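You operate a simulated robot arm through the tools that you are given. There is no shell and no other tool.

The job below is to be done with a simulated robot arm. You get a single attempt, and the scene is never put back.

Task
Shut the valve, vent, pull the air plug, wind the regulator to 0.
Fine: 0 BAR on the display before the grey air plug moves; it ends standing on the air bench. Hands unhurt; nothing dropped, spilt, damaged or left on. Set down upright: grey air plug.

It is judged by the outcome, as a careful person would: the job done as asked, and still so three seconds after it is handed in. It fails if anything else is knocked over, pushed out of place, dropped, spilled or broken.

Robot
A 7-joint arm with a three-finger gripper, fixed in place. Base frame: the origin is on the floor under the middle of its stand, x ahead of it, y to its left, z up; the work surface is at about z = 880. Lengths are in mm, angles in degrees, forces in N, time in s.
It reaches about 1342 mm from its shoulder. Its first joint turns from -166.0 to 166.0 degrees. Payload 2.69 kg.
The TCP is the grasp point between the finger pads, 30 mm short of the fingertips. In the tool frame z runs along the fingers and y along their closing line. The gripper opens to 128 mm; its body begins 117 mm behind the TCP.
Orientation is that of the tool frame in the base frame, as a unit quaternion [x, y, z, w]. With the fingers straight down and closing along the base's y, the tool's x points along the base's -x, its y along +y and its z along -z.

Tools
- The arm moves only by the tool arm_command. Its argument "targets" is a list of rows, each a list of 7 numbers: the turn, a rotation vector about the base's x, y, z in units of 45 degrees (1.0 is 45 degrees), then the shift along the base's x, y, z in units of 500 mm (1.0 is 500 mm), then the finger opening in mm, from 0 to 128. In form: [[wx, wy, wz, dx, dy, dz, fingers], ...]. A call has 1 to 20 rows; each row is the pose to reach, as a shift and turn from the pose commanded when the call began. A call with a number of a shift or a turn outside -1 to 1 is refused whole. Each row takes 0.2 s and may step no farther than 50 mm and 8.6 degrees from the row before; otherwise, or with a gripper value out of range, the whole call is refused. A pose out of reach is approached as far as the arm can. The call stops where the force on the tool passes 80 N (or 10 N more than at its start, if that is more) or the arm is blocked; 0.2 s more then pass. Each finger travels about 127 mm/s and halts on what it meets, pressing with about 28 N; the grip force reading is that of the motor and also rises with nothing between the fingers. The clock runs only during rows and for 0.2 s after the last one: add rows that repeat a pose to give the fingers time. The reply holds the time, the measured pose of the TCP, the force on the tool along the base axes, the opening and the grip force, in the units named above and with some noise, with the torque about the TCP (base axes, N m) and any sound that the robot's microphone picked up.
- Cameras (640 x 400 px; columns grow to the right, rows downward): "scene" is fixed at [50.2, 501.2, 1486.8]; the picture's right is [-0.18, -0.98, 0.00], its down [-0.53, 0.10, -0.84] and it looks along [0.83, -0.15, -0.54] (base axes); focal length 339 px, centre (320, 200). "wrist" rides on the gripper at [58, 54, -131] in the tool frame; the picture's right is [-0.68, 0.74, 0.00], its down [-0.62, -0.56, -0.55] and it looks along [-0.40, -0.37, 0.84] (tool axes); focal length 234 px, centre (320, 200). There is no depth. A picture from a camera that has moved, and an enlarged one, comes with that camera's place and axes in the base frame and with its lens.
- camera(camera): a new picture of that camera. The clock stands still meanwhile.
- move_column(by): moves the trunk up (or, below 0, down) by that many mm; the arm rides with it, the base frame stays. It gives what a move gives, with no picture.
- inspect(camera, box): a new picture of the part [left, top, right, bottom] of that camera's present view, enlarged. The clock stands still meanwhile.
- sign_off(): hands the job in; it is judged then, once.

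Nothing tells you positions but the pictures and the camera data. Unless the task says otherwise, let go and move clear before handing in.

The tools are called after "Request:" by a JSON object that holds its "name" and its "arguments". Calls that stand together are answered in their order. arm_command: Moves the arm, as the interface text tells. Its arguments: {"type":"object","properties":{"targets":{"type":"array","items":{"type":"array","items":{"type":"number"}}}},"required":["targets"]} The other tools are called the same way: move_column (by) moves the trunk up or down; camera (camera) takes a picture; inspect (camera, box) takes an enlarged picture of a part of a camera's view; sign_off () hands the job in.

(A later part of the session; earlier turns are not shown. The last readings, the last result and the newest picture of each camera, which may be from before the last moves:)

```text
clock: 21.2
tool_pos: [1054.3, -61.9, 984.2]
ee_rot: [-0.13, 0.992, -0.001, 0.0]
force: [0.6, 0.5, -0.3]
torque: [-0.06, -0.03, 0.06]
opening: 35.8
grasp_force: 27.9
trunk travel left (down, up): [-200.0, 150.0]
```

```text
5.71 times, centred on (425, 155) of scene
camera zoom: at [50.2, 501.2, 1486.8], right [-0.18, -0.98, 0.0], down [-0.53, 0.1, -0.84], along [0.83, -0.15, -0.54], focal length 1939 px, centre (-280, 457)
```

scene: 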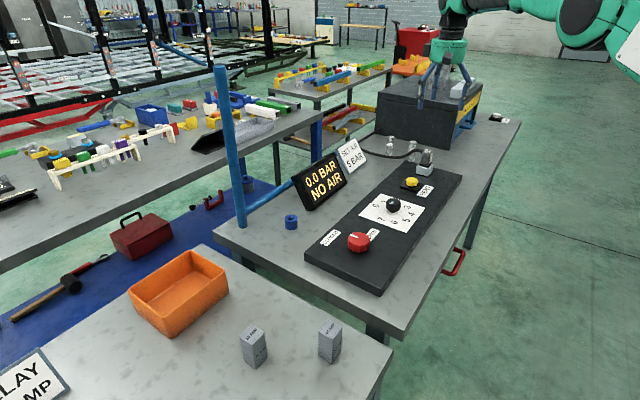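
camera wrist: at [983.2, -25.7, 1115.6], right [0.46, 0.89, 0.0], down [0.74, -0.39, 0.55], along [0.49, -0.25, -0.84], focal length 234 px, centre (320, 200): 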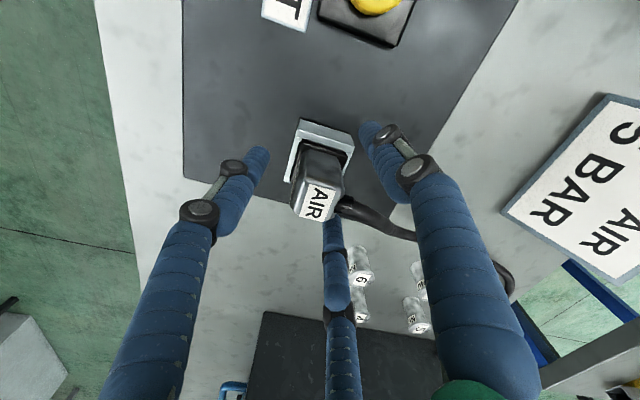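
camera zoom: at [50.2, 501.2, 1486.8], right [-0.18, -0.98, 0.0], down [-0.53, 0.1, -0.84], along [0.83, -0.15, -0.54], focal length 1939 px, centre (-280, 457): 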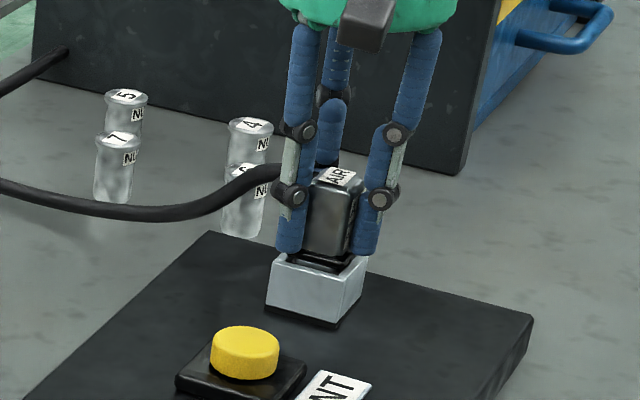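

The plug is gripped evenly (opening 35.8 mm, no side load). The display still showed 0.0; now lifting straight up slowly.

Request:
{"name": "arm_command", "arguments": {"targets": [[0, 0, 0, 0, 0, 0.006, 10], [0, 0, 0, 0, 0, 0.014, 10], [0, 0, 0, 0, 0, 0.024, 10], [0, 0, 0, 0, 0, 0.036, 10], [0, 0, 0, 0, 0, 0.05, 10]]}}

Request:
{"name": "inspect", "arguments": {"camera": "scene", "box": [390, 120, 460, 190]}}

Request:
{"name": "inspect", "arguments": {"camera": "scene", "box": [290, 130, 450, 230]}}

```text
clock: 22.4
tool_pos: [1054.6, -60.6, 1010.7]
ee_rot: [-0.131, 0.991, 0.0, 0.0]
force: [0.4, 0.1, -1.3]
torque: [-0.02, 0.01, 0.01]
opening: 33.6
grasp_force: 28.0
trunk travel left (down, up): [-200.0, 150.0]
```

```text
5.71 times, centred on (425, 155) of scene
camera zoom: at [50.2, 501.2, 1486.8], right [-0.18, -0.98, 0.0], down [-0.53, 0.1, -0.84], along [0.83, -0.15, -0.54], focal length 1939 px, centre (-280, 457)
```

zoom: 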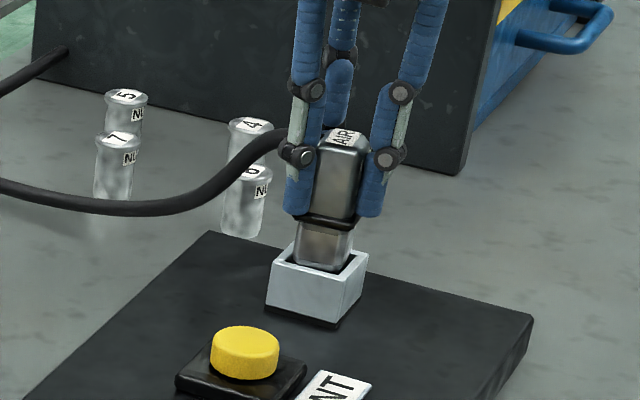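

```text
4.00 times, centred on (370, 180) of scene
camera zoom: at [50.2, 501.2, 1486.8], right [-0.18, -0.98, 0.0], down [-0.53, 0.1, -0.84], along [0.83, -0.15, -0.54], focal length 1357 px, centre (120, 280)
```

zoom: 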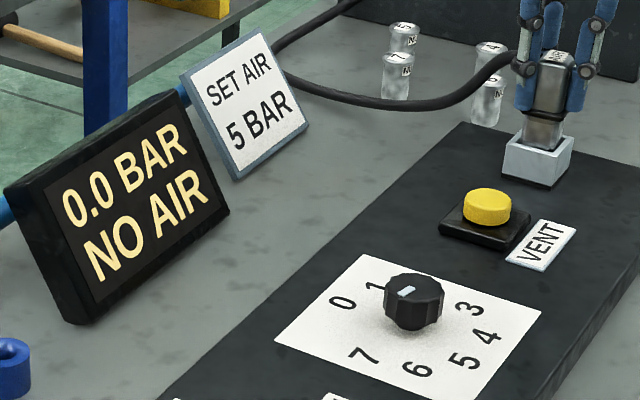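

The plug is sliding out freely, showing a rectangular stem below the flange. Lifting further to clear the socket.

Request:
{"name": "arm_command", "arguments": {"targets": [[0, 0, 0, 0, 0, 0.02, 10], [0, 0, 0, 0, 0, 0.05, 10], [0, 0, 0, 0, 0, 0.09, 10], [0, 0, 0, 0, 0, 0.13, 10], [0, 0, 0, 0, 0, 0.16, 10], [0, 0, 0, 0, 0, 0.16, 10]]}}

Request:
{"name": "inspect", "arguments": {"camera": "scene", "box": [340, 90, 470, 190]}}

Request:
{"name": "inspect", "arguments": {"camera": "scene", "box": [400, 110, 450, 160]}}

Request:
{"name": "camera", "arguments": {"camera": "wrist"}}

```text
clock: 23.8
tool_pos: [1055.7, -63.4, 1089.6]
ee_rot: [-0.13, 0.992, 0.0, -0.001]
force: [0.2, -0.3, -1.3]
torque: [0.03, -0.05, 0.02]
opening: 37.3
grasp_force: 27.8
trunk travel left (down, up): [-200.0, 150.0]
```

```text
4.00 times, centred on (405, 140) of scene
camera zoom: at [50.2, 501.2, 1486.8], right [-0.18, -0.98, 0.0], down [-0.53, 0.1, -0.84], along [0.83, -0.15, -0.54], focal length 1357 px, centre (-20, 440)
```

zoom: 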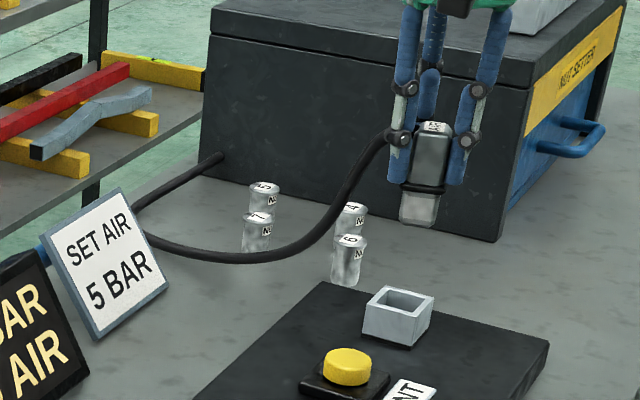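

```text
8.00 times, centred on (425, 135) of scene
camera zoom: at [50.2, 501.2, 1486.8], right [-0.18, -0.98, 0.0], down [-0.53, 0.1, -0.84], along [0.83, -0.15, -0.54], focal length 2714 px, centre (-520, 720)
```

zoom: 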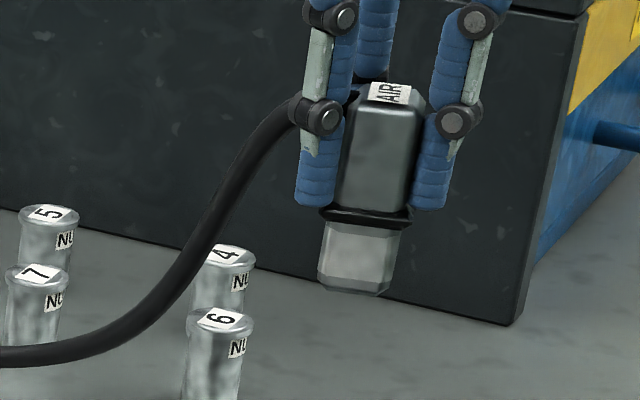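

```text
taken
camera wrist: at [984.0, -26.0, 1221.2], right [0.46, 0.89, 0.0], down [0.74, -0.39, 0.55], along [0.49, -0.25, -0.84], focal length 234 px, centre (320, 200)
```

wrist: 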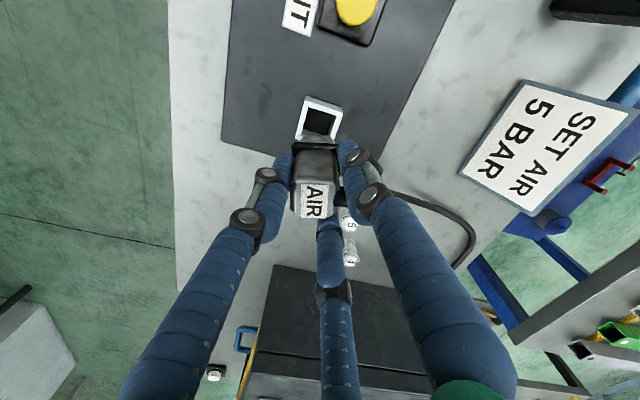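

The plug is out and hangs upright; its bottom is about 76 mm below the TCP. I'll carry it, high, to the bare bench strip between the panel and the signs, near (1082, 119), turning the hose outlet toward its anchor so it stays clear of the glass vials and the sign, and watch the hose before lowering.

Request:
{"name": "arm_command", "arguments": {"targets": [[0, 0, -0.15, 0.009, 0.06, 0, 10], [0, 0, -0.3, 0.018, 0.12, 0, 10], [0, 0, -0.45, 0.027, 0.18, 0, 10], [0, 0, -0.6, 0.036, 0.24, 0, 10], [0, 0, -0.75, 0.045, 0.3, 0, 10], [0, 0, -0.9, 0.053, 0.365, 0, 10], [0, 0, -0.9, 0.053, 0.365, 0, 10]]}}

Request:
{"name": "camera", "arguments": {"camera": "scene"}}

Request:
{"name": "inspect", "arguments": {"camera": "scene", "box": [310, 90, 460, 200]}}

Request:
{"name": "camera", "arguments": {"camera": "wrist"}}

```text
clock: 25.4
tool_pos: [1082.0, 122.7, 1090.6]
ee_rot: [0.221, 0.975, 0.0, 0.001]
force: [0.8, 1.2, -2.0]
torque: [-0.1, 0.01, 0.04]
opening: 36.5
grasp_force: 28.1
trunk travel left (down, up): [-200.0, 150.0]
```

```text
taken
```

scene: 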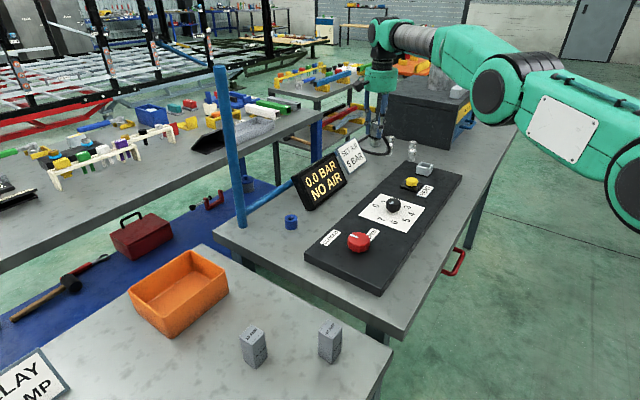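

```text
3.64 times, centred on (385, 145) of scene
camera zoom: at [50.2, 501.2, 1486.8], right [-0.18, -0.98, 0.0], down [-0.53, 0.1, -0.84], along [0.83, -0.15, -0.54], focal length 1234 px, centre (84, 400)
```

zoom: 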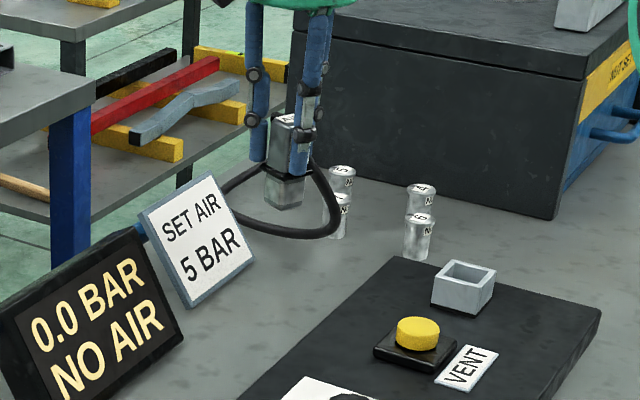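

```text
taken
camera wrist: at [1050.9, 195.4, 1221.2], right [0.93, 0.37, 0.0], down [0.31, -0.78, 0.55], along [0.2, -0.51, -0.84], focal length 234 px, centre (320, 200)
```

wrist: 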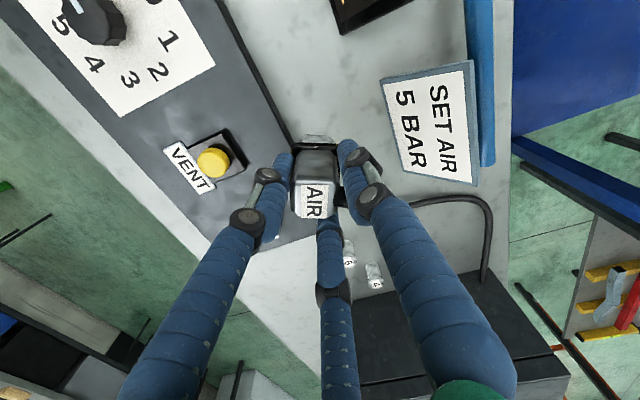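

Request:
{"name": "inspect", "arguments": {"camera": "wrist", "box": [290, 120, 520, 310]}}

Request:
{"name": "inspect", "arguments": {"camera": "scene", "box": [355, 105, 425, 165]}}

```text
2.11 times, centred on (405, 215) of wrist
camera zoom: at [1050.9, 195.4, 1221.2], right [0.93, 0.37, 0.0], down [0.31, -0.78, 0.55], along [0.2, -0.51, -0.84], focal length 493 px, centre (141, 168)
```

zoom: 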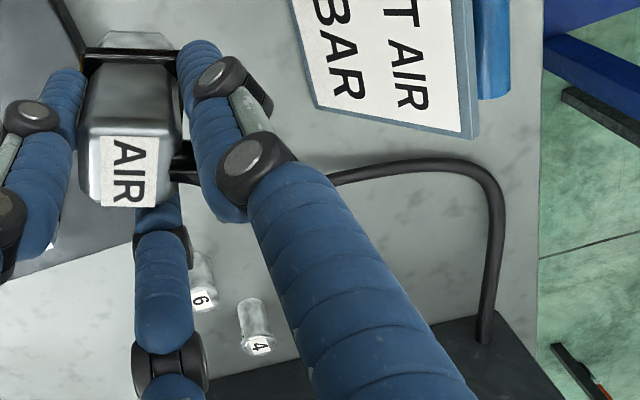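

```text
6.67 times, centred on (390, 135) of scene
camera zoom: at [50.2, 501.2, 1486.8], right [-0.18, -0.98, 0.0], down [-0.53, 0.1, -0.84], along [0.83, -0.15, -0.54], focal length 2262 px, centre (-147, 633)
```

zoom: 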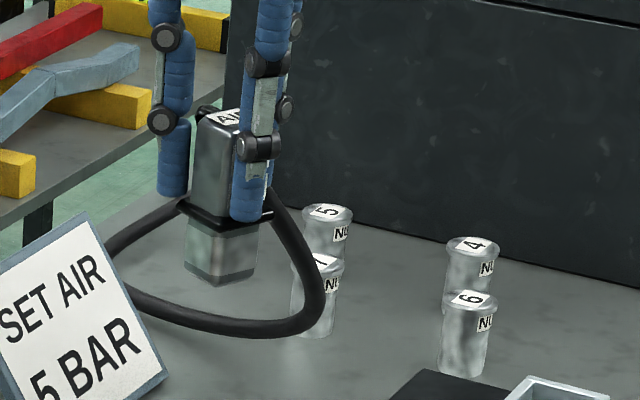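

The hose now loops close to vial 7 in the picture, which I don't like. I'll turn the plug's outlet back to its original direction and move it a little nearer, drawing the hose away from the vials, then look again.

Request:
{"name": "arm_command", "arguments": {"targets": [[0, 0, 0.15, -0.007, 0.006, 0, 10], [0, 0, 0.3, -0.014, 0.012, 0, 10], [0, 0, 0.45, -0.021, 0.018, 0, 10], [0, 0, 0.6, -0.028, 0.024, 0, 10], [0, 0, 0.75, -0.035, 0.03, 0, 10], [0, 0, 0.9, -0.042, 0.036, 0, 10], [0, 0, 0.9, -0.042, 0.036, 0, 10]]}}

Request:
{"name": "inspect", "arguments": {"camera": "scene", "box": [310, 90, 460, 200]}}

Request:
{"name": "camera", "arguments": {"camera": "wrist"}}

```text
clock: 27.0
tool_pos: [1060.6, 137.8, 1088.9]
ee_rot: [-0.131, 0.991, 0.0, -0.001]
force: [-1.1, -0.4, -1.3]
torque: [0.04, -0.03, 0.0]
opening: 37.0
grasp_force: 27.8
trunk travel left (down, up): [-200.0, 150.0]
```

```text
3.64 times, centred on (385, 145) of scene
camera zoom: at [50.2, 501.2, 1486.8], right [-0.18, -0.98, 0.0], down [-0.53, 0.1, -0.84], along [0.83, -0.15, -0.54], focal length 1234 px, centre (84, 400)
```

zoom: 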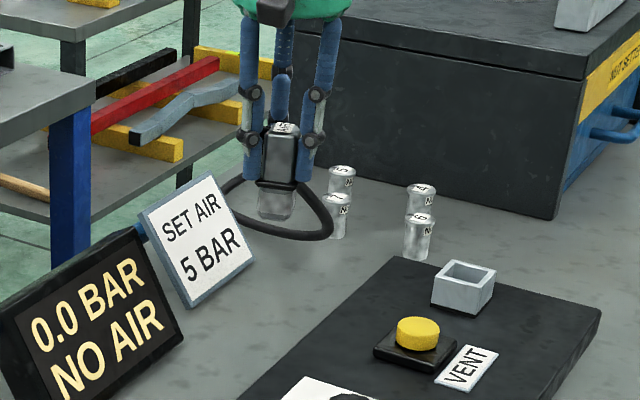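

```text
taken
camera wrist: at [989.0, 174.4, 1220.4], right [0.46, 0.89, 0.0], down [0.74, -0.39, 0.55], along [0.49, -0.25, -0.84], focal length 234 px, centre (320, 200)
```

wrist: 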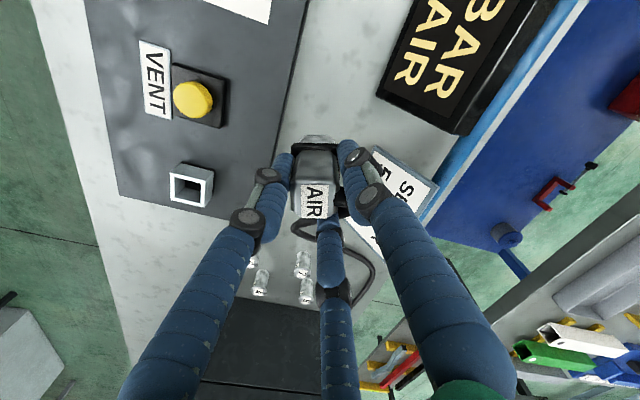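

Request:
{"name": "inspect", "arguments": {"camera": "wrist", "box": [220, 130, 440, 320]}}

Request:
{"name": "inspect", "arguments": {"camera": "scene", "box": [345, 105, 425, 165]}}

```text
2.11 times, centred on (330, 225) of wrist
camera zoom: at [989.0, 174.4, 1220.4], right [0.46, 0.89, 0.0], down [0.74, -0.39, 0.55], along [0.49, -0.25, -0.84], focal length 493 px, centre (299, 147)
```

zoom: 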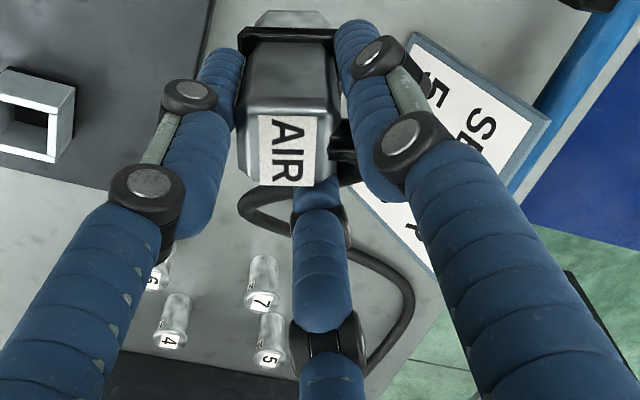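

```text
6.67 times, centred on (385, 135) of scene
camera zoom: at [50.2, 501.2, 1486.8], right [-0.18, -0.98, 0.0], down [-0.53, 0.1, -0.84], along [0.83, -0.15, -0.54], focal length 2262 px, centre (-113, 633)
```

zoom: 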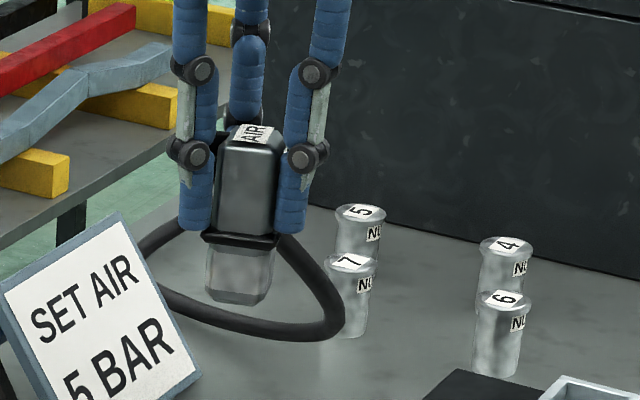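

The hose now loops at about (1176, 31, 942), roughly 110 mm short of vial 7, so nothing is touched. I'll move another ~60 mm along the strip toward the near end to take up more slack, still high.

Request:
{"name": "arm_command", "arguments": {"targets": [[0, 0, 0, -0.022, 0.022, 0, 10], [0, 0, 0, -0.044, 0.044, 0, 10], [0, 0, 0, -0.066, 0.066, 0, 10], [0, 0, 0, -0.086, 0.086, 0, 10], [0, 0, 0, -0.086, 0.086, -0.04, 10], [0, 0, 0, -0.086, 0.086, -0.08, 10], [0, 0, 0, -0.086, 0.086, -0.08, 10]]}}

Request:
{"name": "inspect", "arguments": {"camera": "wrist", "box": [220, 130, 440, 320]}}

Request:
{"name": "inspect", "arguments": {"camera": "scene", "box": [330, 105, 430, 185]}}

Request:
{"name": "camera", "arguments": {"camera": "wrist"}}

```text
clock: 28.6
tool_pos: [1017.4, 180.7, 1050.3]
ee_rot: [-0.131, 0.991, 0.0, 0.0]
force: [0.3, 0.2, -2.3]
torque: [0.0, 0.01, 0.0]
opening: 37.0
grasp_force: 28.1
trunk travel left (down, up): [-200.0, 150.0]
```

```text
2.11 times, centred on (330, 225) of wrist
camera zoom: at [946.3, 217.1, 1180.4], right [0.46, 0.89, 0.0], down [0.74, -0.39, 0.55], along [0.49, -0.25, -0.84], focal length 493 px, centre (299, 147)
```

zoom: 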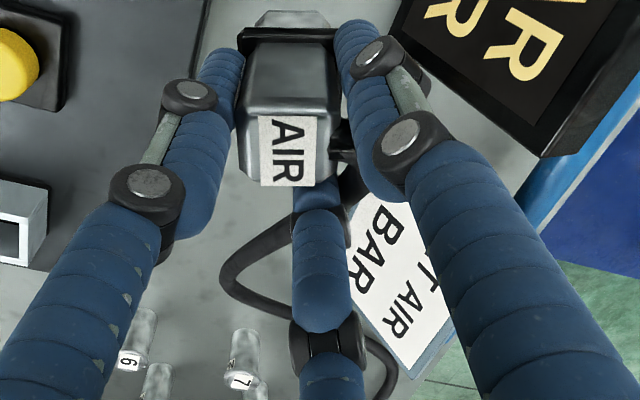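

```text
5.00 times, centred on (380, 145) of scene
camera zoom: at [50.2, 501.2, 1486.8], right [-0.18, -0.98, 0.0], down [-0.53, 0.1, -0.84], along [0.83, -0.15, -0.54], focal length 1696 px, centre (20, 475)
```

zoom: 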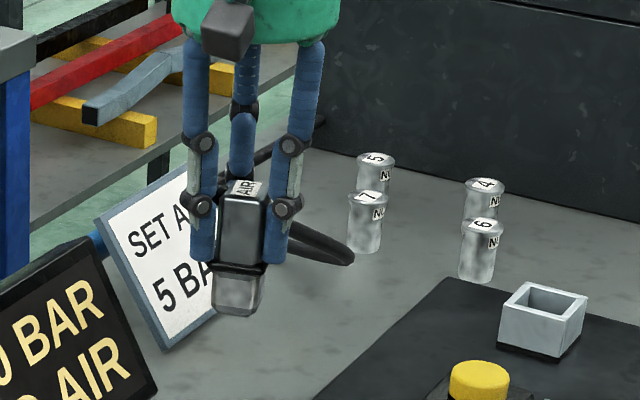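

```text
taken
camera wrist: at [946.3, 217.1, 1180.4], right [0.46, 0.89, 0.0], down [0.74, -0.39, 0.55], along [0.49, -0.25, -0.84], focal length 234 px, centre (320, 200)
```

wrist: 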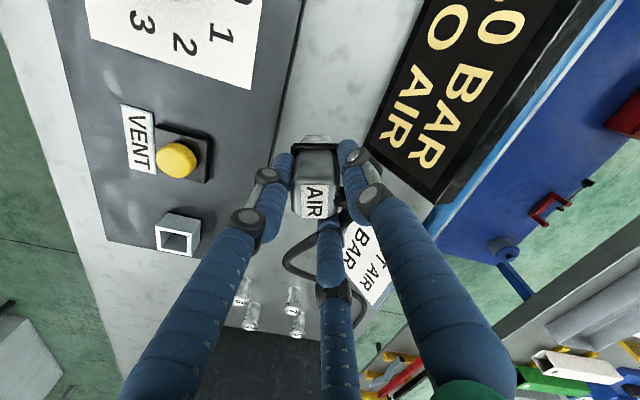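

The hose hangs in a loop that will spread as I lower, so I want it drawn out nearly straight: hose length is about 590 mm from an anchor near (1500, -45). I'll shift to about (991, 194), still over bare bench between panel and display, lower part-way and check the hose against vial 7.

Request:
{"name": "arm_command", "arguments": {"targets": [[0, 0, 0, -0.026, 0.014, 0, 10], [0, 0, 0, -0.053, 0.027, 0, 10], [0, 0, 0, -0.053, 0.027, -0.04, 10], [0, 0, 0, -0.053, 0.027, -0.08, 10], [0, 0, 0, -0.053, 0.027, -0.12, 10], [0, 0, 0, -0.053, 0.027, -0.12, 10]]}}

Request:
{"name": "camera", "arguments": {"camera": "wrist"}}

Request:
{"name": "inspect", "arguments": {"camera": "wrist", "box": [220, 130, 440, 320]}}

Request:
{"name": "inspect", "arguments": {"camera": "scene", "box": [330, 105, 430, 185]}}

```text
clock: 30.0
tool_pos: [990.4, 196.4, 989.5]
ee_rot: [-0.13, 0.991, 0.0, -0.001]
force: [-0.5, -0.5, -2.3]
torque: [0.01, 0.0, 0.02]
opening: 36.8
grasp_force: 27.7
trunk travel left (down, up): [-200.0, 150.0]
```

```text
taken
camera wrist: at [919.4, 231.8, 1120.6], right [0.46, 0.89, 0.0], down [0.74, -0.39, 0.55], along [0.49, -0.25, -0.84], focal length 234 px, centre (320, 200)
```

wrist: 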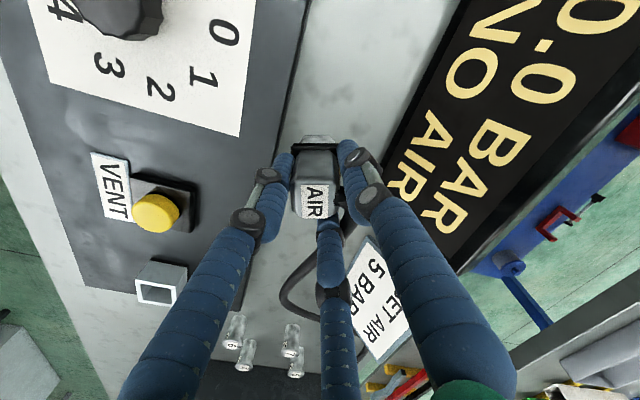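

```text
2.11 times, centred on (330, 225) of wrist
camera zoom: at [919.4, 231.8, 1120.6], right [0.46, 0.89, 0.0], down [0.74, -0.39, 0.55], along [0.49, -0.25, -0.84], focal length 493 px, centre (299, 147)
```

zoom: 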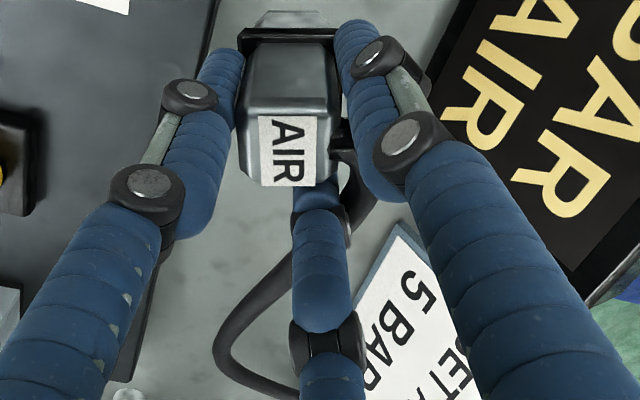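

```text
5.00 times, centred on (380, 145) of scene
camera zoom: at [50.2, 501.2, 1486.8], right [-0.18, -0.98, 0.0], down [-0.53, 0.1, -0.84], along [0.83, -0.15, -0.54], focal length 1696 px, centre (20, 475)
```

zoom: 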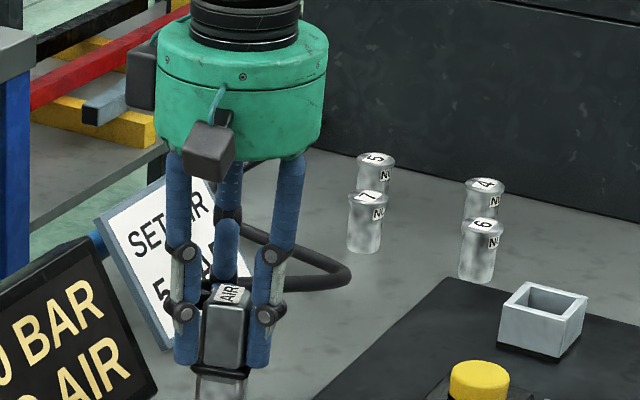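

The loop's nearest point is now about (1157, 45), some 110 mm short of the vials. Lowering on with small steps toward contact.

Request:
{"name": "arm_command", "arguments": {"targets": [[0, 0, 0, 0, 0, -0.02, 10], [0, 0, 0, 0, 0, -0.036, 10], [0, 0, 0, 0, 0, -0.046, 10], [0, 0, 0, 0, 0, -0.046, 10]]}}

Request:
{"name": "inspect", "arguments": {"camera": "scene", "box": [330, 125, 430, 205]}}

Request:
{"name": "inspect", "arguments": {"camera": "wrist", "box": [200, 110, 460, 330]}}

```text
clock: 31.0
tool_pos: [991.1, 195.9, 966.5]
ee_rot: [-0.131, 0.991, 0.0, 0.0]
force: [-0.3, -0.1, -2.2]
torque: [-0.01, 0.02, -0.03]
opening: 36.6
grasp_force: 28.0
trunk travel left (down, up): [-200.0, 150.0]
```

```text
5.00 times, centred on (380, 165) of scene
camera zoom: at [50.2, 501.2, 1486.8], right [-0.18, -0.98, 0.0], down [-0.53, 0.1, -0.84], along [0.83, -0.15, -0.54], focal length 1696 px, centre (20, 375)
```

zoom: 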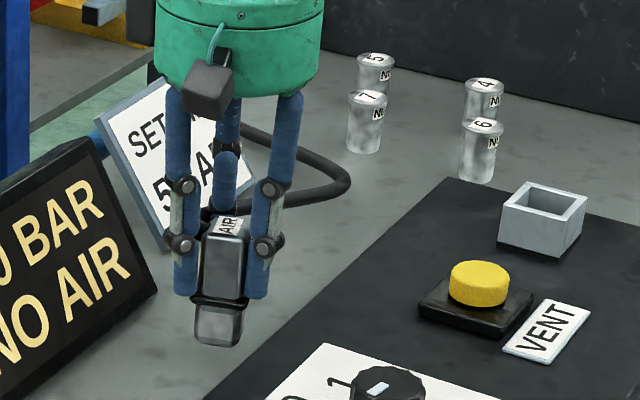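

```text
1.82 times, centred on (330, 220) of wrist
camera zoom: at [919.7, 231.0, 1097.4], right [0.46, 0.89, 0.0], down [0.74, -0.39, 0.55], along [0.49, -0.25, -0.84], focal length 426 px, centre (302, 164)
```

zoom: 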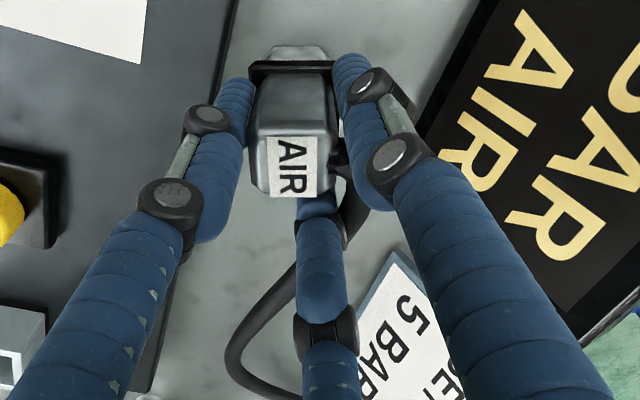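

Request:
{"name": "arm_command", "arguments": {"targets": [[0, 0, 0, 0, 0, -0.006, 10], [0, 0, 0, 0, 0, -0.012, 10], [0, 0, 0, 0, 0, -0.012, 10]]}}

Request:
{"name": "inspect", "arguments": {"camera": "scene", "box": [340, 155, 400, 205]}}

```text
clock: 31.8
tool_pos: [991.0, 194.9, 959.3]
ee_rot: [-0.13, 0.991, 0.0, 0.0]
force: [-0.6, -0.5, -1.8]
torque: [0.02, 0.01, -0.02]
opening: 36.8
grasp_force: 28.1
trunk travel left (down, up): [-200.0, 150.0]
```

```text
8.00 times, centred on (370, 180) of scene
camera zoom: at [50.2, 501.2, 1486.8], right [-0.18, -0.98, 0.0], down [-0.53, 0.1, -0.84], along [0.83, -0.15, -0.54], focal length 2714 px, centre (-80, 360)
```

zoom: 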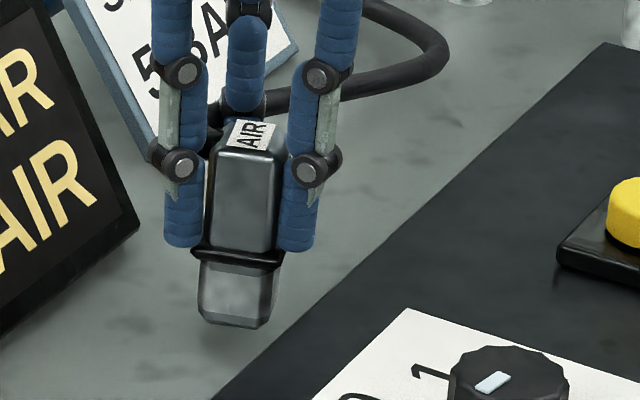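

Request:
{"name": "arm_command", "arguments": {"targets": [[0, 0, 0, 0, 0, -0.003, 10], [0, 0, 0, 0, 0, -0.005, 10], [0, 0, 0, 0, 0, -0.005, 10]]}}

```text
clock: 32.6
tool_pos: [990.0, 195.9, 958.0]
ee_rot: [-0.131, 0.991, 0.001, -0.001]
force: [0.1, -0.2, -1.4]
torque: [0.03, 0.02, -0.01]
opening: 36.6
grasp_force: 28.2
trunk travel left (down, up): [-200.0, 150.0]
```

Request:
{"name": "arm_command", "arguments": {"targets": [[0, 0, 0, 0, 0, -0.003, 10], [0, 0, 0, 0, 0, -0.005, 10], [0, 0, 0, 0, 0, -0.005, 10]]}}

```text
clock: 33.4
tool_pos: [990.0, 195.8, 954.7]
ee_rot: [-0.131, 0.991, 0.0, -0.001]
force: [-0.1, 0.6, -1.1]
torque: [-0.01, 0.01, -0.01]
opening: 36.8
grasp_force: 28.5
trunk travel left (down, up): [-200.0, 150.0]
```

Request:
{"name": "inspect", "arguments": {"camera": "scene", "box": [340, 165, 390, 205]}}

Request:
{"name": "inspect", "arguments": {"camera": "wrist", "box": [270, 110, 380, 230]}}

```text
10.00 times, centred on (365, 185) of scene
camera zoom: at [50.2, 501.2, 1486.8], right [-0.18, -0.98, 0.0], down [-0.53, 0.1, -0.84], along [0.83, -0.15, -0.54], focal length 3393 px, centre (-130, 350)
```

zoom: 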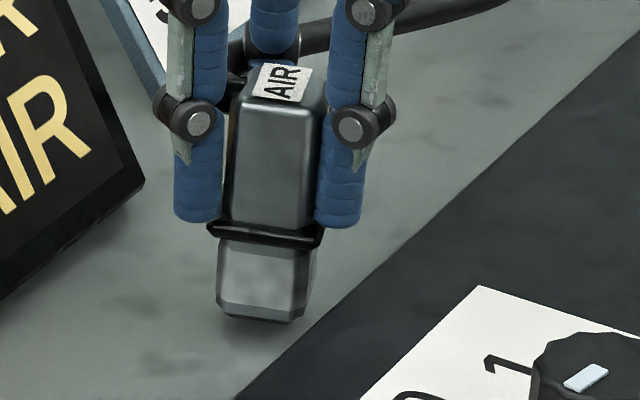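

```text
3.33 times, centred on (325, 170) of wrist
camera zoom: at [919.5, 231.5, 1086.3], right [0.46, 0.89, 0.0], down [0.74, -0.39, 0.55], along [0.49, -0.25, -0.84], focal length 781 px, centre (303, 300)
```

zoom: 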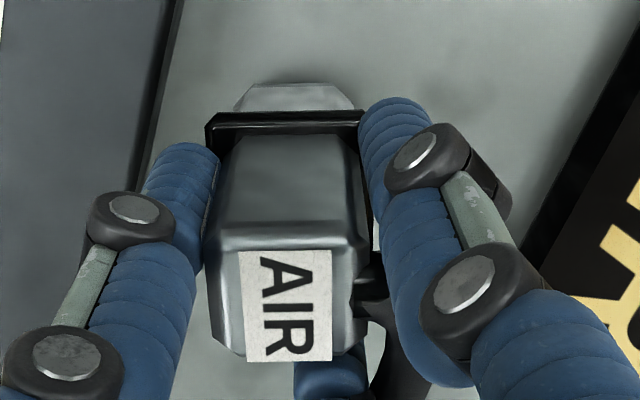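

Request:
{"name": "arm_command", "arguments": {"targets": [[0, 0, 0, 0, 0, -0.002, 10], [0, 0, 0, 0, 0, -0.004, 10], [0, 0, 0, 0, 0, -0.004, 10]]}}

```text
clock: 34.2
tool_pos: [990.8, 194.8, 954.8]
ee_rot: [-0.13, 0.992, 0.0, 0.0]
force: [0.0, 0.1, -2.7]
torque: [0.04, 0.0, 0.01]
opening: 36.5
grasp_force: 28.2
trunk travel left (down, up): [-200.0, 150.0]
```

Request:
{"name": "arm_command", "arguments": {"targets": [[0, 0, 0, 0, 0, -0.002, 10], [0, 0, 0, 0, 0, -0.005, 10], [0, 0, 0, 0, 0, -0.005, 10]]}}

Request:
{"name": "inspect", "arguments": {"camera": "scene", "box": [340, 165, 390, 205]}}

```text
clock: 35.0
tool_pos: [991.5, 195.8, 950.0]
ee_rot: [-0.131, 0.991, 0.001, 0.0]
force: [-0.1, 0.0, -1.4]
torque: [0.01, 0.02, -0.02]
opening: 36.8
grasp_force: 28.0
trunk travel left (down, up): [-200.0, 150.0]
```

```text
10.00 times, centred on (365, 185) of scene
camera zoom: at [50.2, 501.2, 1486.8], right [-0.18, -0.98, 0.0], down [-0.53, 0.1, -0.84], along [0.83, -0.15, -0.54], focal length 3393 px, centre (-130, 350)
```

zoom: 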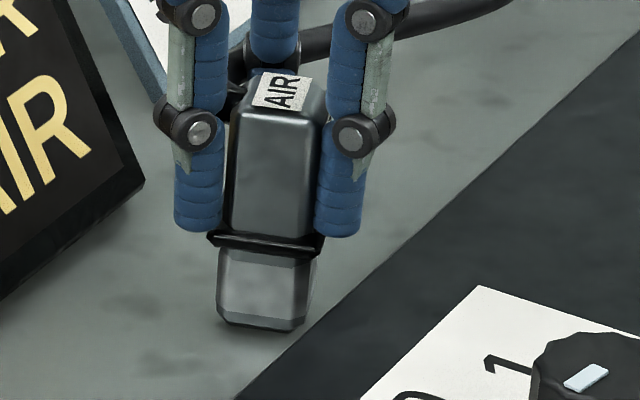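

Request:
{"name": "arm_command", "arguments": {"targets": [[0, 0, 0, 0, 0, -0.002, 10], [0, 0, 0, 0, 0, -0.003, 10], [0, 0, 0, 0, 0, -0.003, 10]]}}

```text
clock: 35.8
tool_pos: [990.1, 195.5, 951.5]
ee_rot: [-0.13, 0.992, 0.0, 0.001]
force: [0.0, -1.1, 8.3]
torque: [-0.33, -0.04, -0.07]
opening: 36.5
grasp_force: 27.6
trunk travel left (down, up): [-200.0, 150.0]
```

Contact felt (about 10 N change), so the plug is standing on the bench. Opening the fingers gently, only a little way.

Request:
{"name": "arm_command", "arguments": {"targets": [[0, 0, 0, 0, 0, 0, 38], [0, 0, 0, 0, 0, 0, 42], [0, 0, 0, 0, 0, 0, 48], [0, 0, 0, 0, 0, 0, 54], [0, 0, 0, 0, 0, 0, 54]]}}

Request:
{"name": "inspect", "arguments": {"camera": "scene", "box": [330, 145, 410, 205]}}

Request:
{"name": "inspect", "arguments": {"camera": "wrist", "box": [220, 110, 440, 300]}}

```text
clock: 37.0
tool_pos: [991.4, 195.5, 949.9]
ee_rot: [-0.131, 0.991, 0.0, 0.001]
force: [0.1, 0.0, 0.2]
torque: [-0.01, 0.01, 0.01]
opening: 53.7
grasp_force: 0.0
trunk travel left (down, up): [-200.0, 150.0]
```

```text
6.67 times, centred on (370, 175) of scene
camera zoom: at [50.2, 501.2, 1486.8], right [-0.18, -0.98, 0.0], down [-0.53, 0.1, -0.84], along [0.83, -0.15, -0.54], focal length 2262 px, centre (-13, 367)
```

zoom: 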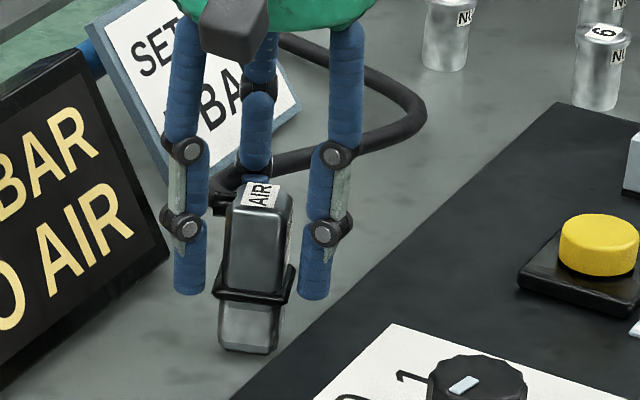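

```text
2.11 times, centred on (330, 205) of wrist
camera zoom: at [919.3, 231.3, 1080.8], right [0.46, 0.89, 0.0], down [0.74, -0.39, 0.55], along [0.49, -0.25, -0.84], focal length 493 px, centre (299, 190)
```

zoom: 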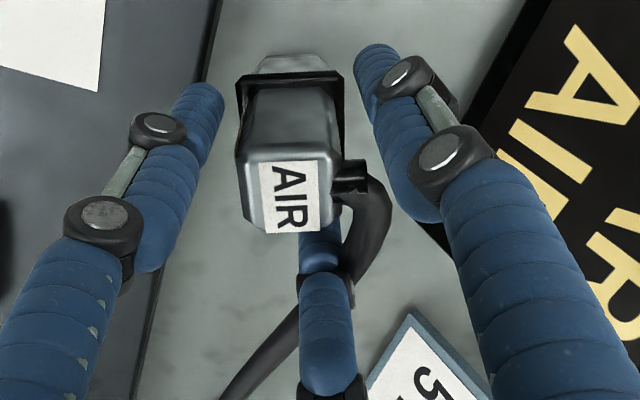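

Request:
{"name": "inspect", "arguments": {"camera": "scene", "box": [345, 165, 385, 205]}}

Request:
{"name": "inspect", "arguments": {"camera": "wrist", "box": [280, 120, 370, 220]}}

```text
10.00 times, centred on (365, 185) of scene
camera zoom: at [50.2, 501.2, 1486.8], right [-0.18, -0.98, 0.0], down [-0.53, 0.1, -0.84], along [0.83, -0.15, -0.54], focal length 3393 px, centre (-130, 350)
```

zoom: 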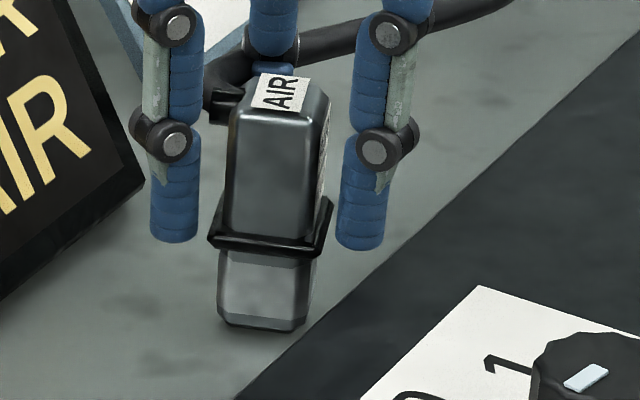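

```text
4.00 times, centred on (325, 170) of wrist
camera zoom: at [919.3, 231.3, 1080.8], right [0.46, 0.89, 0.0], down [0.74, -0.39, 0.55], along [0.49, -0.25, -0.84], focal length 937 px, centre (300, 320)
```

zoom: 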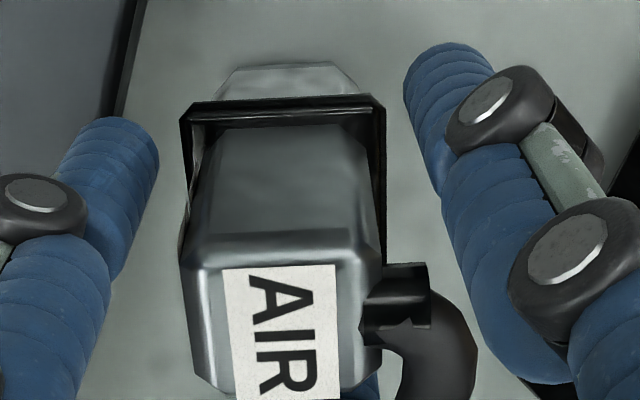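

The plug stands upright on its own with clear gaps to all three fingers. Rising straight up, slowly at first so as not to snag the hose.

Request:
{"name": "arm_command", "arguments": {"targets": [[0, 0, 0, 0, 0, 0.01, 54], [0, 0, 0, 0, 0, 0.025, 54], [0, 0, 0, 0, 0, 0.045, 54], [0, 0, 0, 0, 0, 0.07, 54], [0, 0, 0, 0, 0, 0.1, 54]]}}

Request:
{"name": "inspect", "arguments": {"camera": "scene", "box": [320, 125, 430, 205]}}

Request:
{"name": "inspect", "arguments": {"camera": "wrist", "box": [220, 110, 440, 300]}}

```text
clock: 38.2
tool_pos: [990.2, 194.8, 998.2]
ee_rot: [-0.131, 0.991, 0.0, 0.0]
force: [-1.3, 0.0, -0.5]
torque: [0.03, -0.01, -0.02]
opening: 53.9
grasp_force: 0.0
trunk travel left (down, up): [-200.0, 150.0]
```

```text
5.00 times, centred on (375, 165) of scene
camera zoom: at [50.2, 501.2, 1486.8], right [-0.18, -0.98, 0.0], down [-0.53, 0.1, -0.84], along [0.83, -0.15, -0.54], focal length 1696 px, centre (45, 375)
```

zoom: 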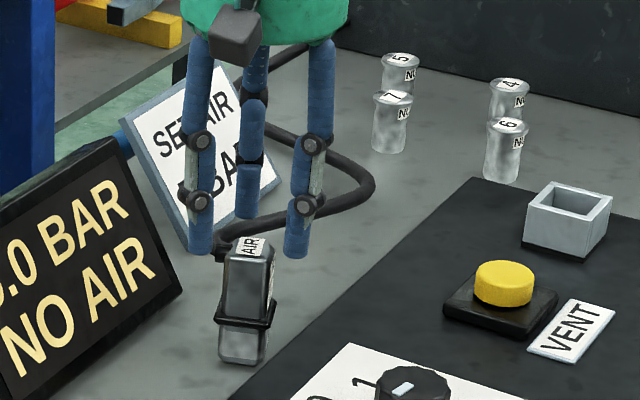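

```text
2.11 times, centred on (330, 205) of wrist
camera zoom: at [918.8, 231.7, 1130.3], right [0.46, 0.89, 0.0], down [0.74, -0.39, 0.55], along [0.49, -0.25, -0.84], focal length 493 px, centre (299, 190)
```

zoom: 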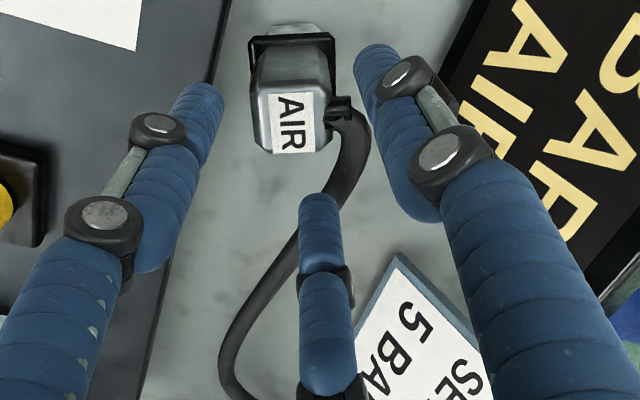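

The plug stays standing with a gentle hose curve, well away from the vials. Now rising higher and moving over to the regulator dial near (841, 132).

Request:
{"name": "arm_command", "arguments": {"targets": [[0, 0, 0, 0, 0, 0.08, 54], [0, 0, 0, 0, 0, 0.16, 54], [0, 0, 0, 0, 0, 0.22, 54], [0, 0, -0.08, -0.06, -0.025, 0.22, 70], [0, 0, -0.16, -0.14, -0.055, 0.22, 90], [0, 0, -0.24, -0.22, -0.09, 0.22, 110], [0, 0, -0.333, -0.3, -0.125, 0.2, 110], [0, 0, -0.333, -0.3, -0.125, 0.2, 110]]}}

Request:
{"name": "camera", "arguments": {"camera": "wrist"}}

Request:
{"name": "camera", "arguments": {"camera": "scene"}}

```text
clock: 40.0
tool_pos: [841.0, 131.6, 1099.0]
ee_rot: [0.0, 1.0, -0.001, 0.0]
force: [-0.3, 0.1, 0.1]
torque: [0.04, -0.06, -0.01]
opening: 109.9
grasp_force: 0.0
trunk travel left (down, up): [-200.0, 150.0]
```

```text
taken
camera wrist: at [781.3, 185.3, 1230.8], right [0.68, 0.74, 0.0], down [0.62, -0.57, 0.55], along [0.4, -0.37, -0.84], focal length 234 px, centre (320, 200)
```

wrist: 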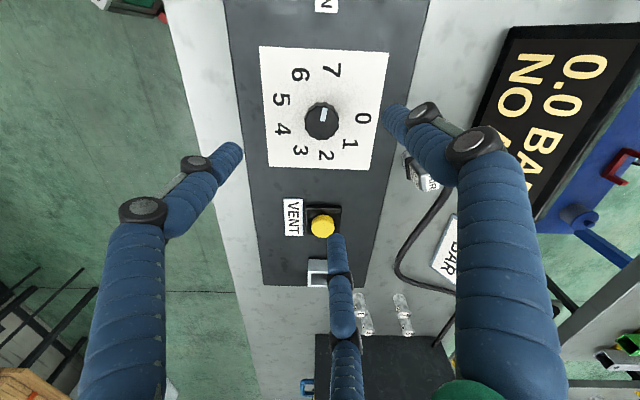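

```text
taken
```

scene: 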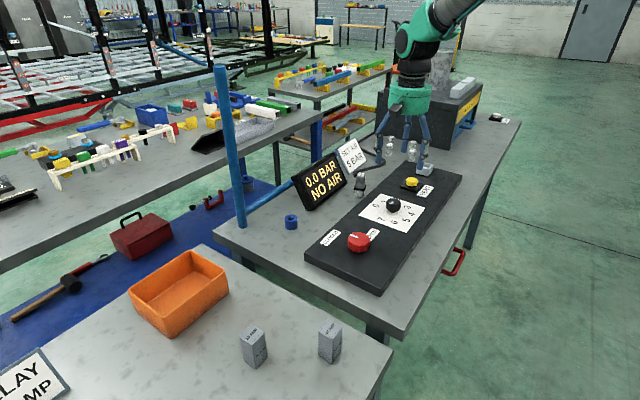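

Request:
{"name": "inspect", "arguments": {"camera": "wrist", "box": [255, 40, 395, 175]}}

Request:
{"name": "inspect", "arguments": {"camera": "scene", "box": [330, 140, 450, 220]}}

Request:
{"name": "inspect", "arguments": {"camera": "scene", "box": [365, 190, 425, 235]}}

```text
2.96 times, centred on (325, 108) of wrist
camera zoom: at [781.3, 185.3, 1230.8], right [0.68, 0.74, 0.0], down [0.62, -0.57, 0.55], along [0.4, -0.37, -0.84], focal length 694 px, centre (305, 474)
```

zoom: 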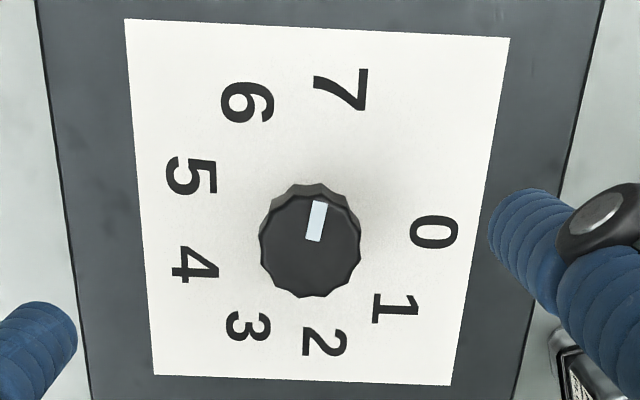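

```text
5.00 times, centred on (390, 180) of scene
camera zoom: at [50.2, 501.2, 1486.8], right [-0.18, -0.98, 0.0], down [-0.53, 0.1, -0.84], along [0.83, -0.15, -0.54], focal length 1696 px, centre (-30, 300)
```

zoom: 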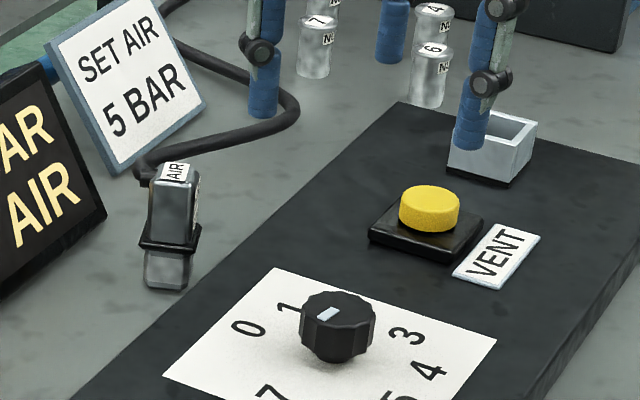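

```text
8.89 times, centred on (395, 212) of scene
camera zoom: at [50.2, 501.2, 1486.8], right [-0.18, -0.98, 0.0], down [-0.53, 0.1, -0.84], along [0.83, -0.15, -0.54], focal length 3016 px, centre (-347, 89)
```

zoom: 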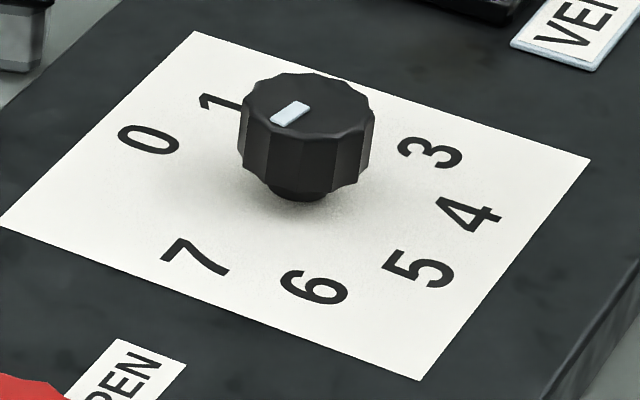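

The pointer stands at 7 (about 123° base) and 0 lies at about 46°, so I need roughly +280° counter-clockwise in several grips. The knob centre is about (840.5, 133) with its top at z 941; I'm pre-turning -45° while descending around it.

Request:
{"name": "arm_command", "arguments": {"targets": [[0, 0, -0.1667, -0.001, 0.003, -0.06, 110], [0, 0, -0.3333, -0.001, 0.003, -0.12, 110], [0, 0, -0.5, -0.001, 0.003, -0.18, 100], [0, 0, -0.6667, -0.001, 0.003, -0.24, 90], [0, 0, -0.8333, -0.001, 0.003, -0.28, 80], [0, 0, -1.0, -0.001, 0.003, -0.308, 80], [0, 0, -1.0, -0.001, 0.003, -0.308, 80]]}}

Request:
{"name": "camera", "arguments": {"camera": "wrist"}}

Request:
{"name": "inspect", "arguments": {"camera": "scene", "box": [340, 170, 450, 250]}}

```text
clock: 41.6
tool_pos: [840.0, 134.5, 944.3]
ee_rot: [0.382, 0.924, 0.0, 0.0]
force: [0.3, -0.3, 0.8]
torque: [0.01, -0.01, 0.03]
opening: 80.0
grasp_force: 0.0
trunk travel left (down, up): [-200.0, 150.0]
```

```text
taken
camera wrist: at [836.6, 213.5, 1075.2], right [1.0, 0.04, 0.0], down [0.03, -0.84, 0.55], along [0.02, -0.55, -0.84], focal length 234 px, centre (320, 200)
```

wrist: 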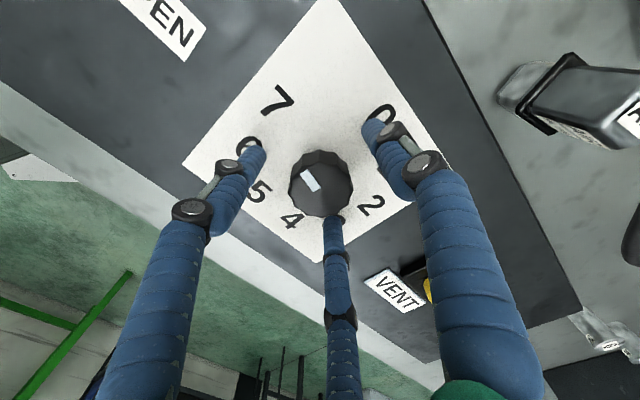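

```text
5.00 times, centred on (395, 210) of scene
camera zoom: at [50.2, 501.2, 1486.8], right [-0.18, -0.98, 0.0], down [-0.53, 0.1, -0.84], along [0.83, -0.15, -0.54], focal length 1696 px, centre (-55, 150)
```

zoom: 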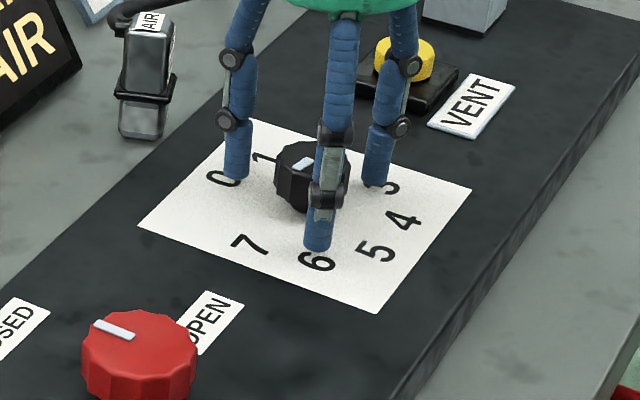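

The fingers surround the dial. Gripping and turning +45°.

Request:
{"name": "arm_command", "arguments": {"targets": [[0, 0, 0, 0, 0, 0, 60], [0, 0, 0, 0, 0, 0, 40], [0, 0, 0, 0, 0, 0, 25], [0, 0, 0, 0, 0, 0, 25], [0, 0, 0.1667, 0, 0, 0, 25], [0, 0, 0.3333, 0, 0, 0, 25], [0, 0, 0.5, 0, 0, 0, 25], [0, 0, 0.6667, 0, 0, 0, 25], [0, 0, 0.8333, 0, 0, 0, 25], [0, 0, 1.0, 0, 0, 0, 25]]}}

Request:
{"name": "camera", "arguments": {"camera": "wrist"}}

```text
clock: 43.8
tool_pos: [841.8, 134.7, 944.1]
ee_rot: [-0.001, 1.0, 0.0, 0.0]
force: [19.7, 1.3, -11.3]
torque: [0.17, -0.31, -0.01]
opening: 40.8
grasp_force: 44.5
trunk travel left (down, up): [-200.0, 150.0]
```

```text
taken
camera wrist: at [781.6, 187.4, 1075.4], right [0.67, 0.74, 0.0], down [0.62, -0.56, 0.55], along [0.41, -0.37, -0.84], focal length 234 px, centre (320, 200)
```

wrist: 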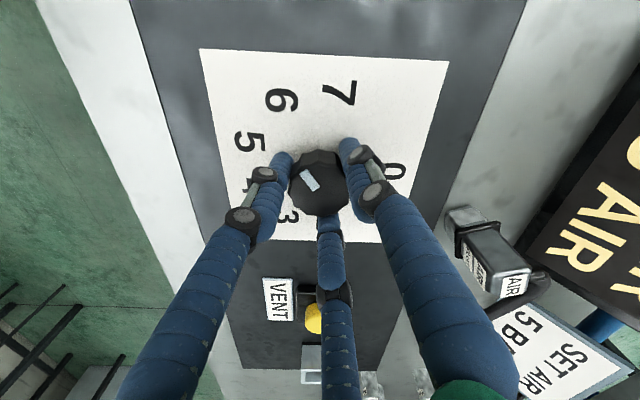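

The dial follows. Easing 1.5 mm in +x to relieve the side load and turning the next +45°.

Request:
{"name": "arm_command", "arguments": {"targets": [[0, 0, 0.1667, 0.003, 0, 0, 25], [0, 0, 0.3333, 0.003, 0, 0, 25], [0, 0, 0.5, 0.003, 0, 0, 25], [0, 0, 0.6667, 0.003, 0, 0, 25], [0, 0, 0.8333, 0.003, 0, 0, 25], [0, 0, 1.0, 0.003, 0, 0, 25]]}}

Request:
{"name": "camera", "arguments": {"camera": "wrist"}}

```text
clock: 45.2
tool_pos: [841.6, 133.5, 944.1]
ee_rot: [-0.383, 0.924, 0.0, -0.001]
force: [1.9, 17.4, -7.7]
torque: [0.27, 0.43, 0.01]
opening: 40.7
grasp_force: 45.1
trunk travel left (down, up): [-200.0, 150.0]
```

```text
taken
camera wrist: at [761.3, 130.4, 1075.6], right [-0.04, 1.0, 0.0], down [0.84, 0.04, 0.55], along [0.55, 0.02, -0.84], focal length 234 px, centre (320, 200)
```

wrist: 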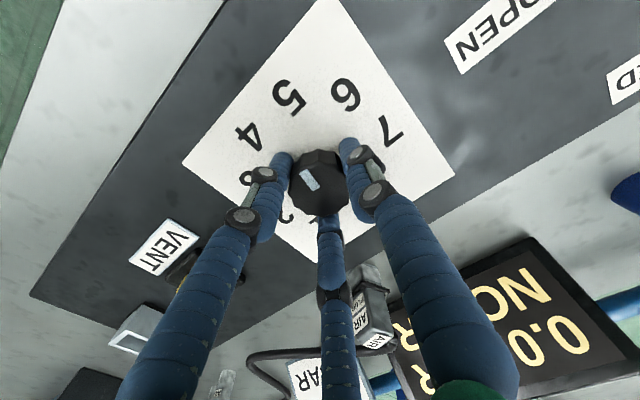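

The dial has turned 90° in this grip. Opening and turning the wrist back for the next bite.

Request:
{"name": "arm_command", "arguments": {"targets": [[0, 0, 0, 0, 0, 0, 60], [0, 0, 0, 0, 0, 0, 80], [0, 0, 0, 0, 0, 0, 80], [0, 0, -0.1667, 0, 0, 0, 80], [0, 0, -0.3333, 0, 0, 0, 80], [0, 0, -0.5, 0, 0, 0, 80], [0, 0, -0.6667, 0, 0, 0, 80], [0, 0, -0.8333, 0, 0, 0, 80], [0, 0, -1.0, 0, 0, 0, 80]]}}

Request:
{"name": "inspect", "arguments": {"camera": "wrist", "box": [190, 40, 450, 250]}}

```text
clock: 47.2
tool_pos: [841.7, 133.6, 945.5]
ee_rot: [0.001, 1.0, 0.0, 0.0]
force: [0.0, 0.4, 0.2]
torque: [0.0, -0.02, 0.04]
opening: 80.1
grasp_force: 0.0
trunk travel left (down, up): [-200.0, 150.0]
```

```text
1.90 times, centred on (320, 145) of wrist
camera zoom: at [782.1, 187.3, 1076.4], right [0.68, 0.74, 0.0], down [0.61, -0.57, 0.55], along [0.4, -0.37, -0.84], focal length 446 px, centre (320, 305)
```

zoom: 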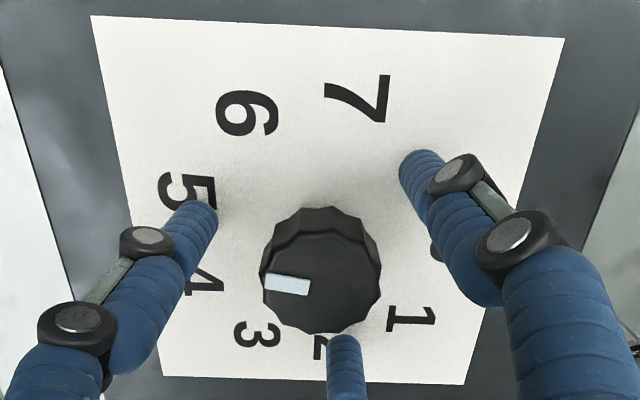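

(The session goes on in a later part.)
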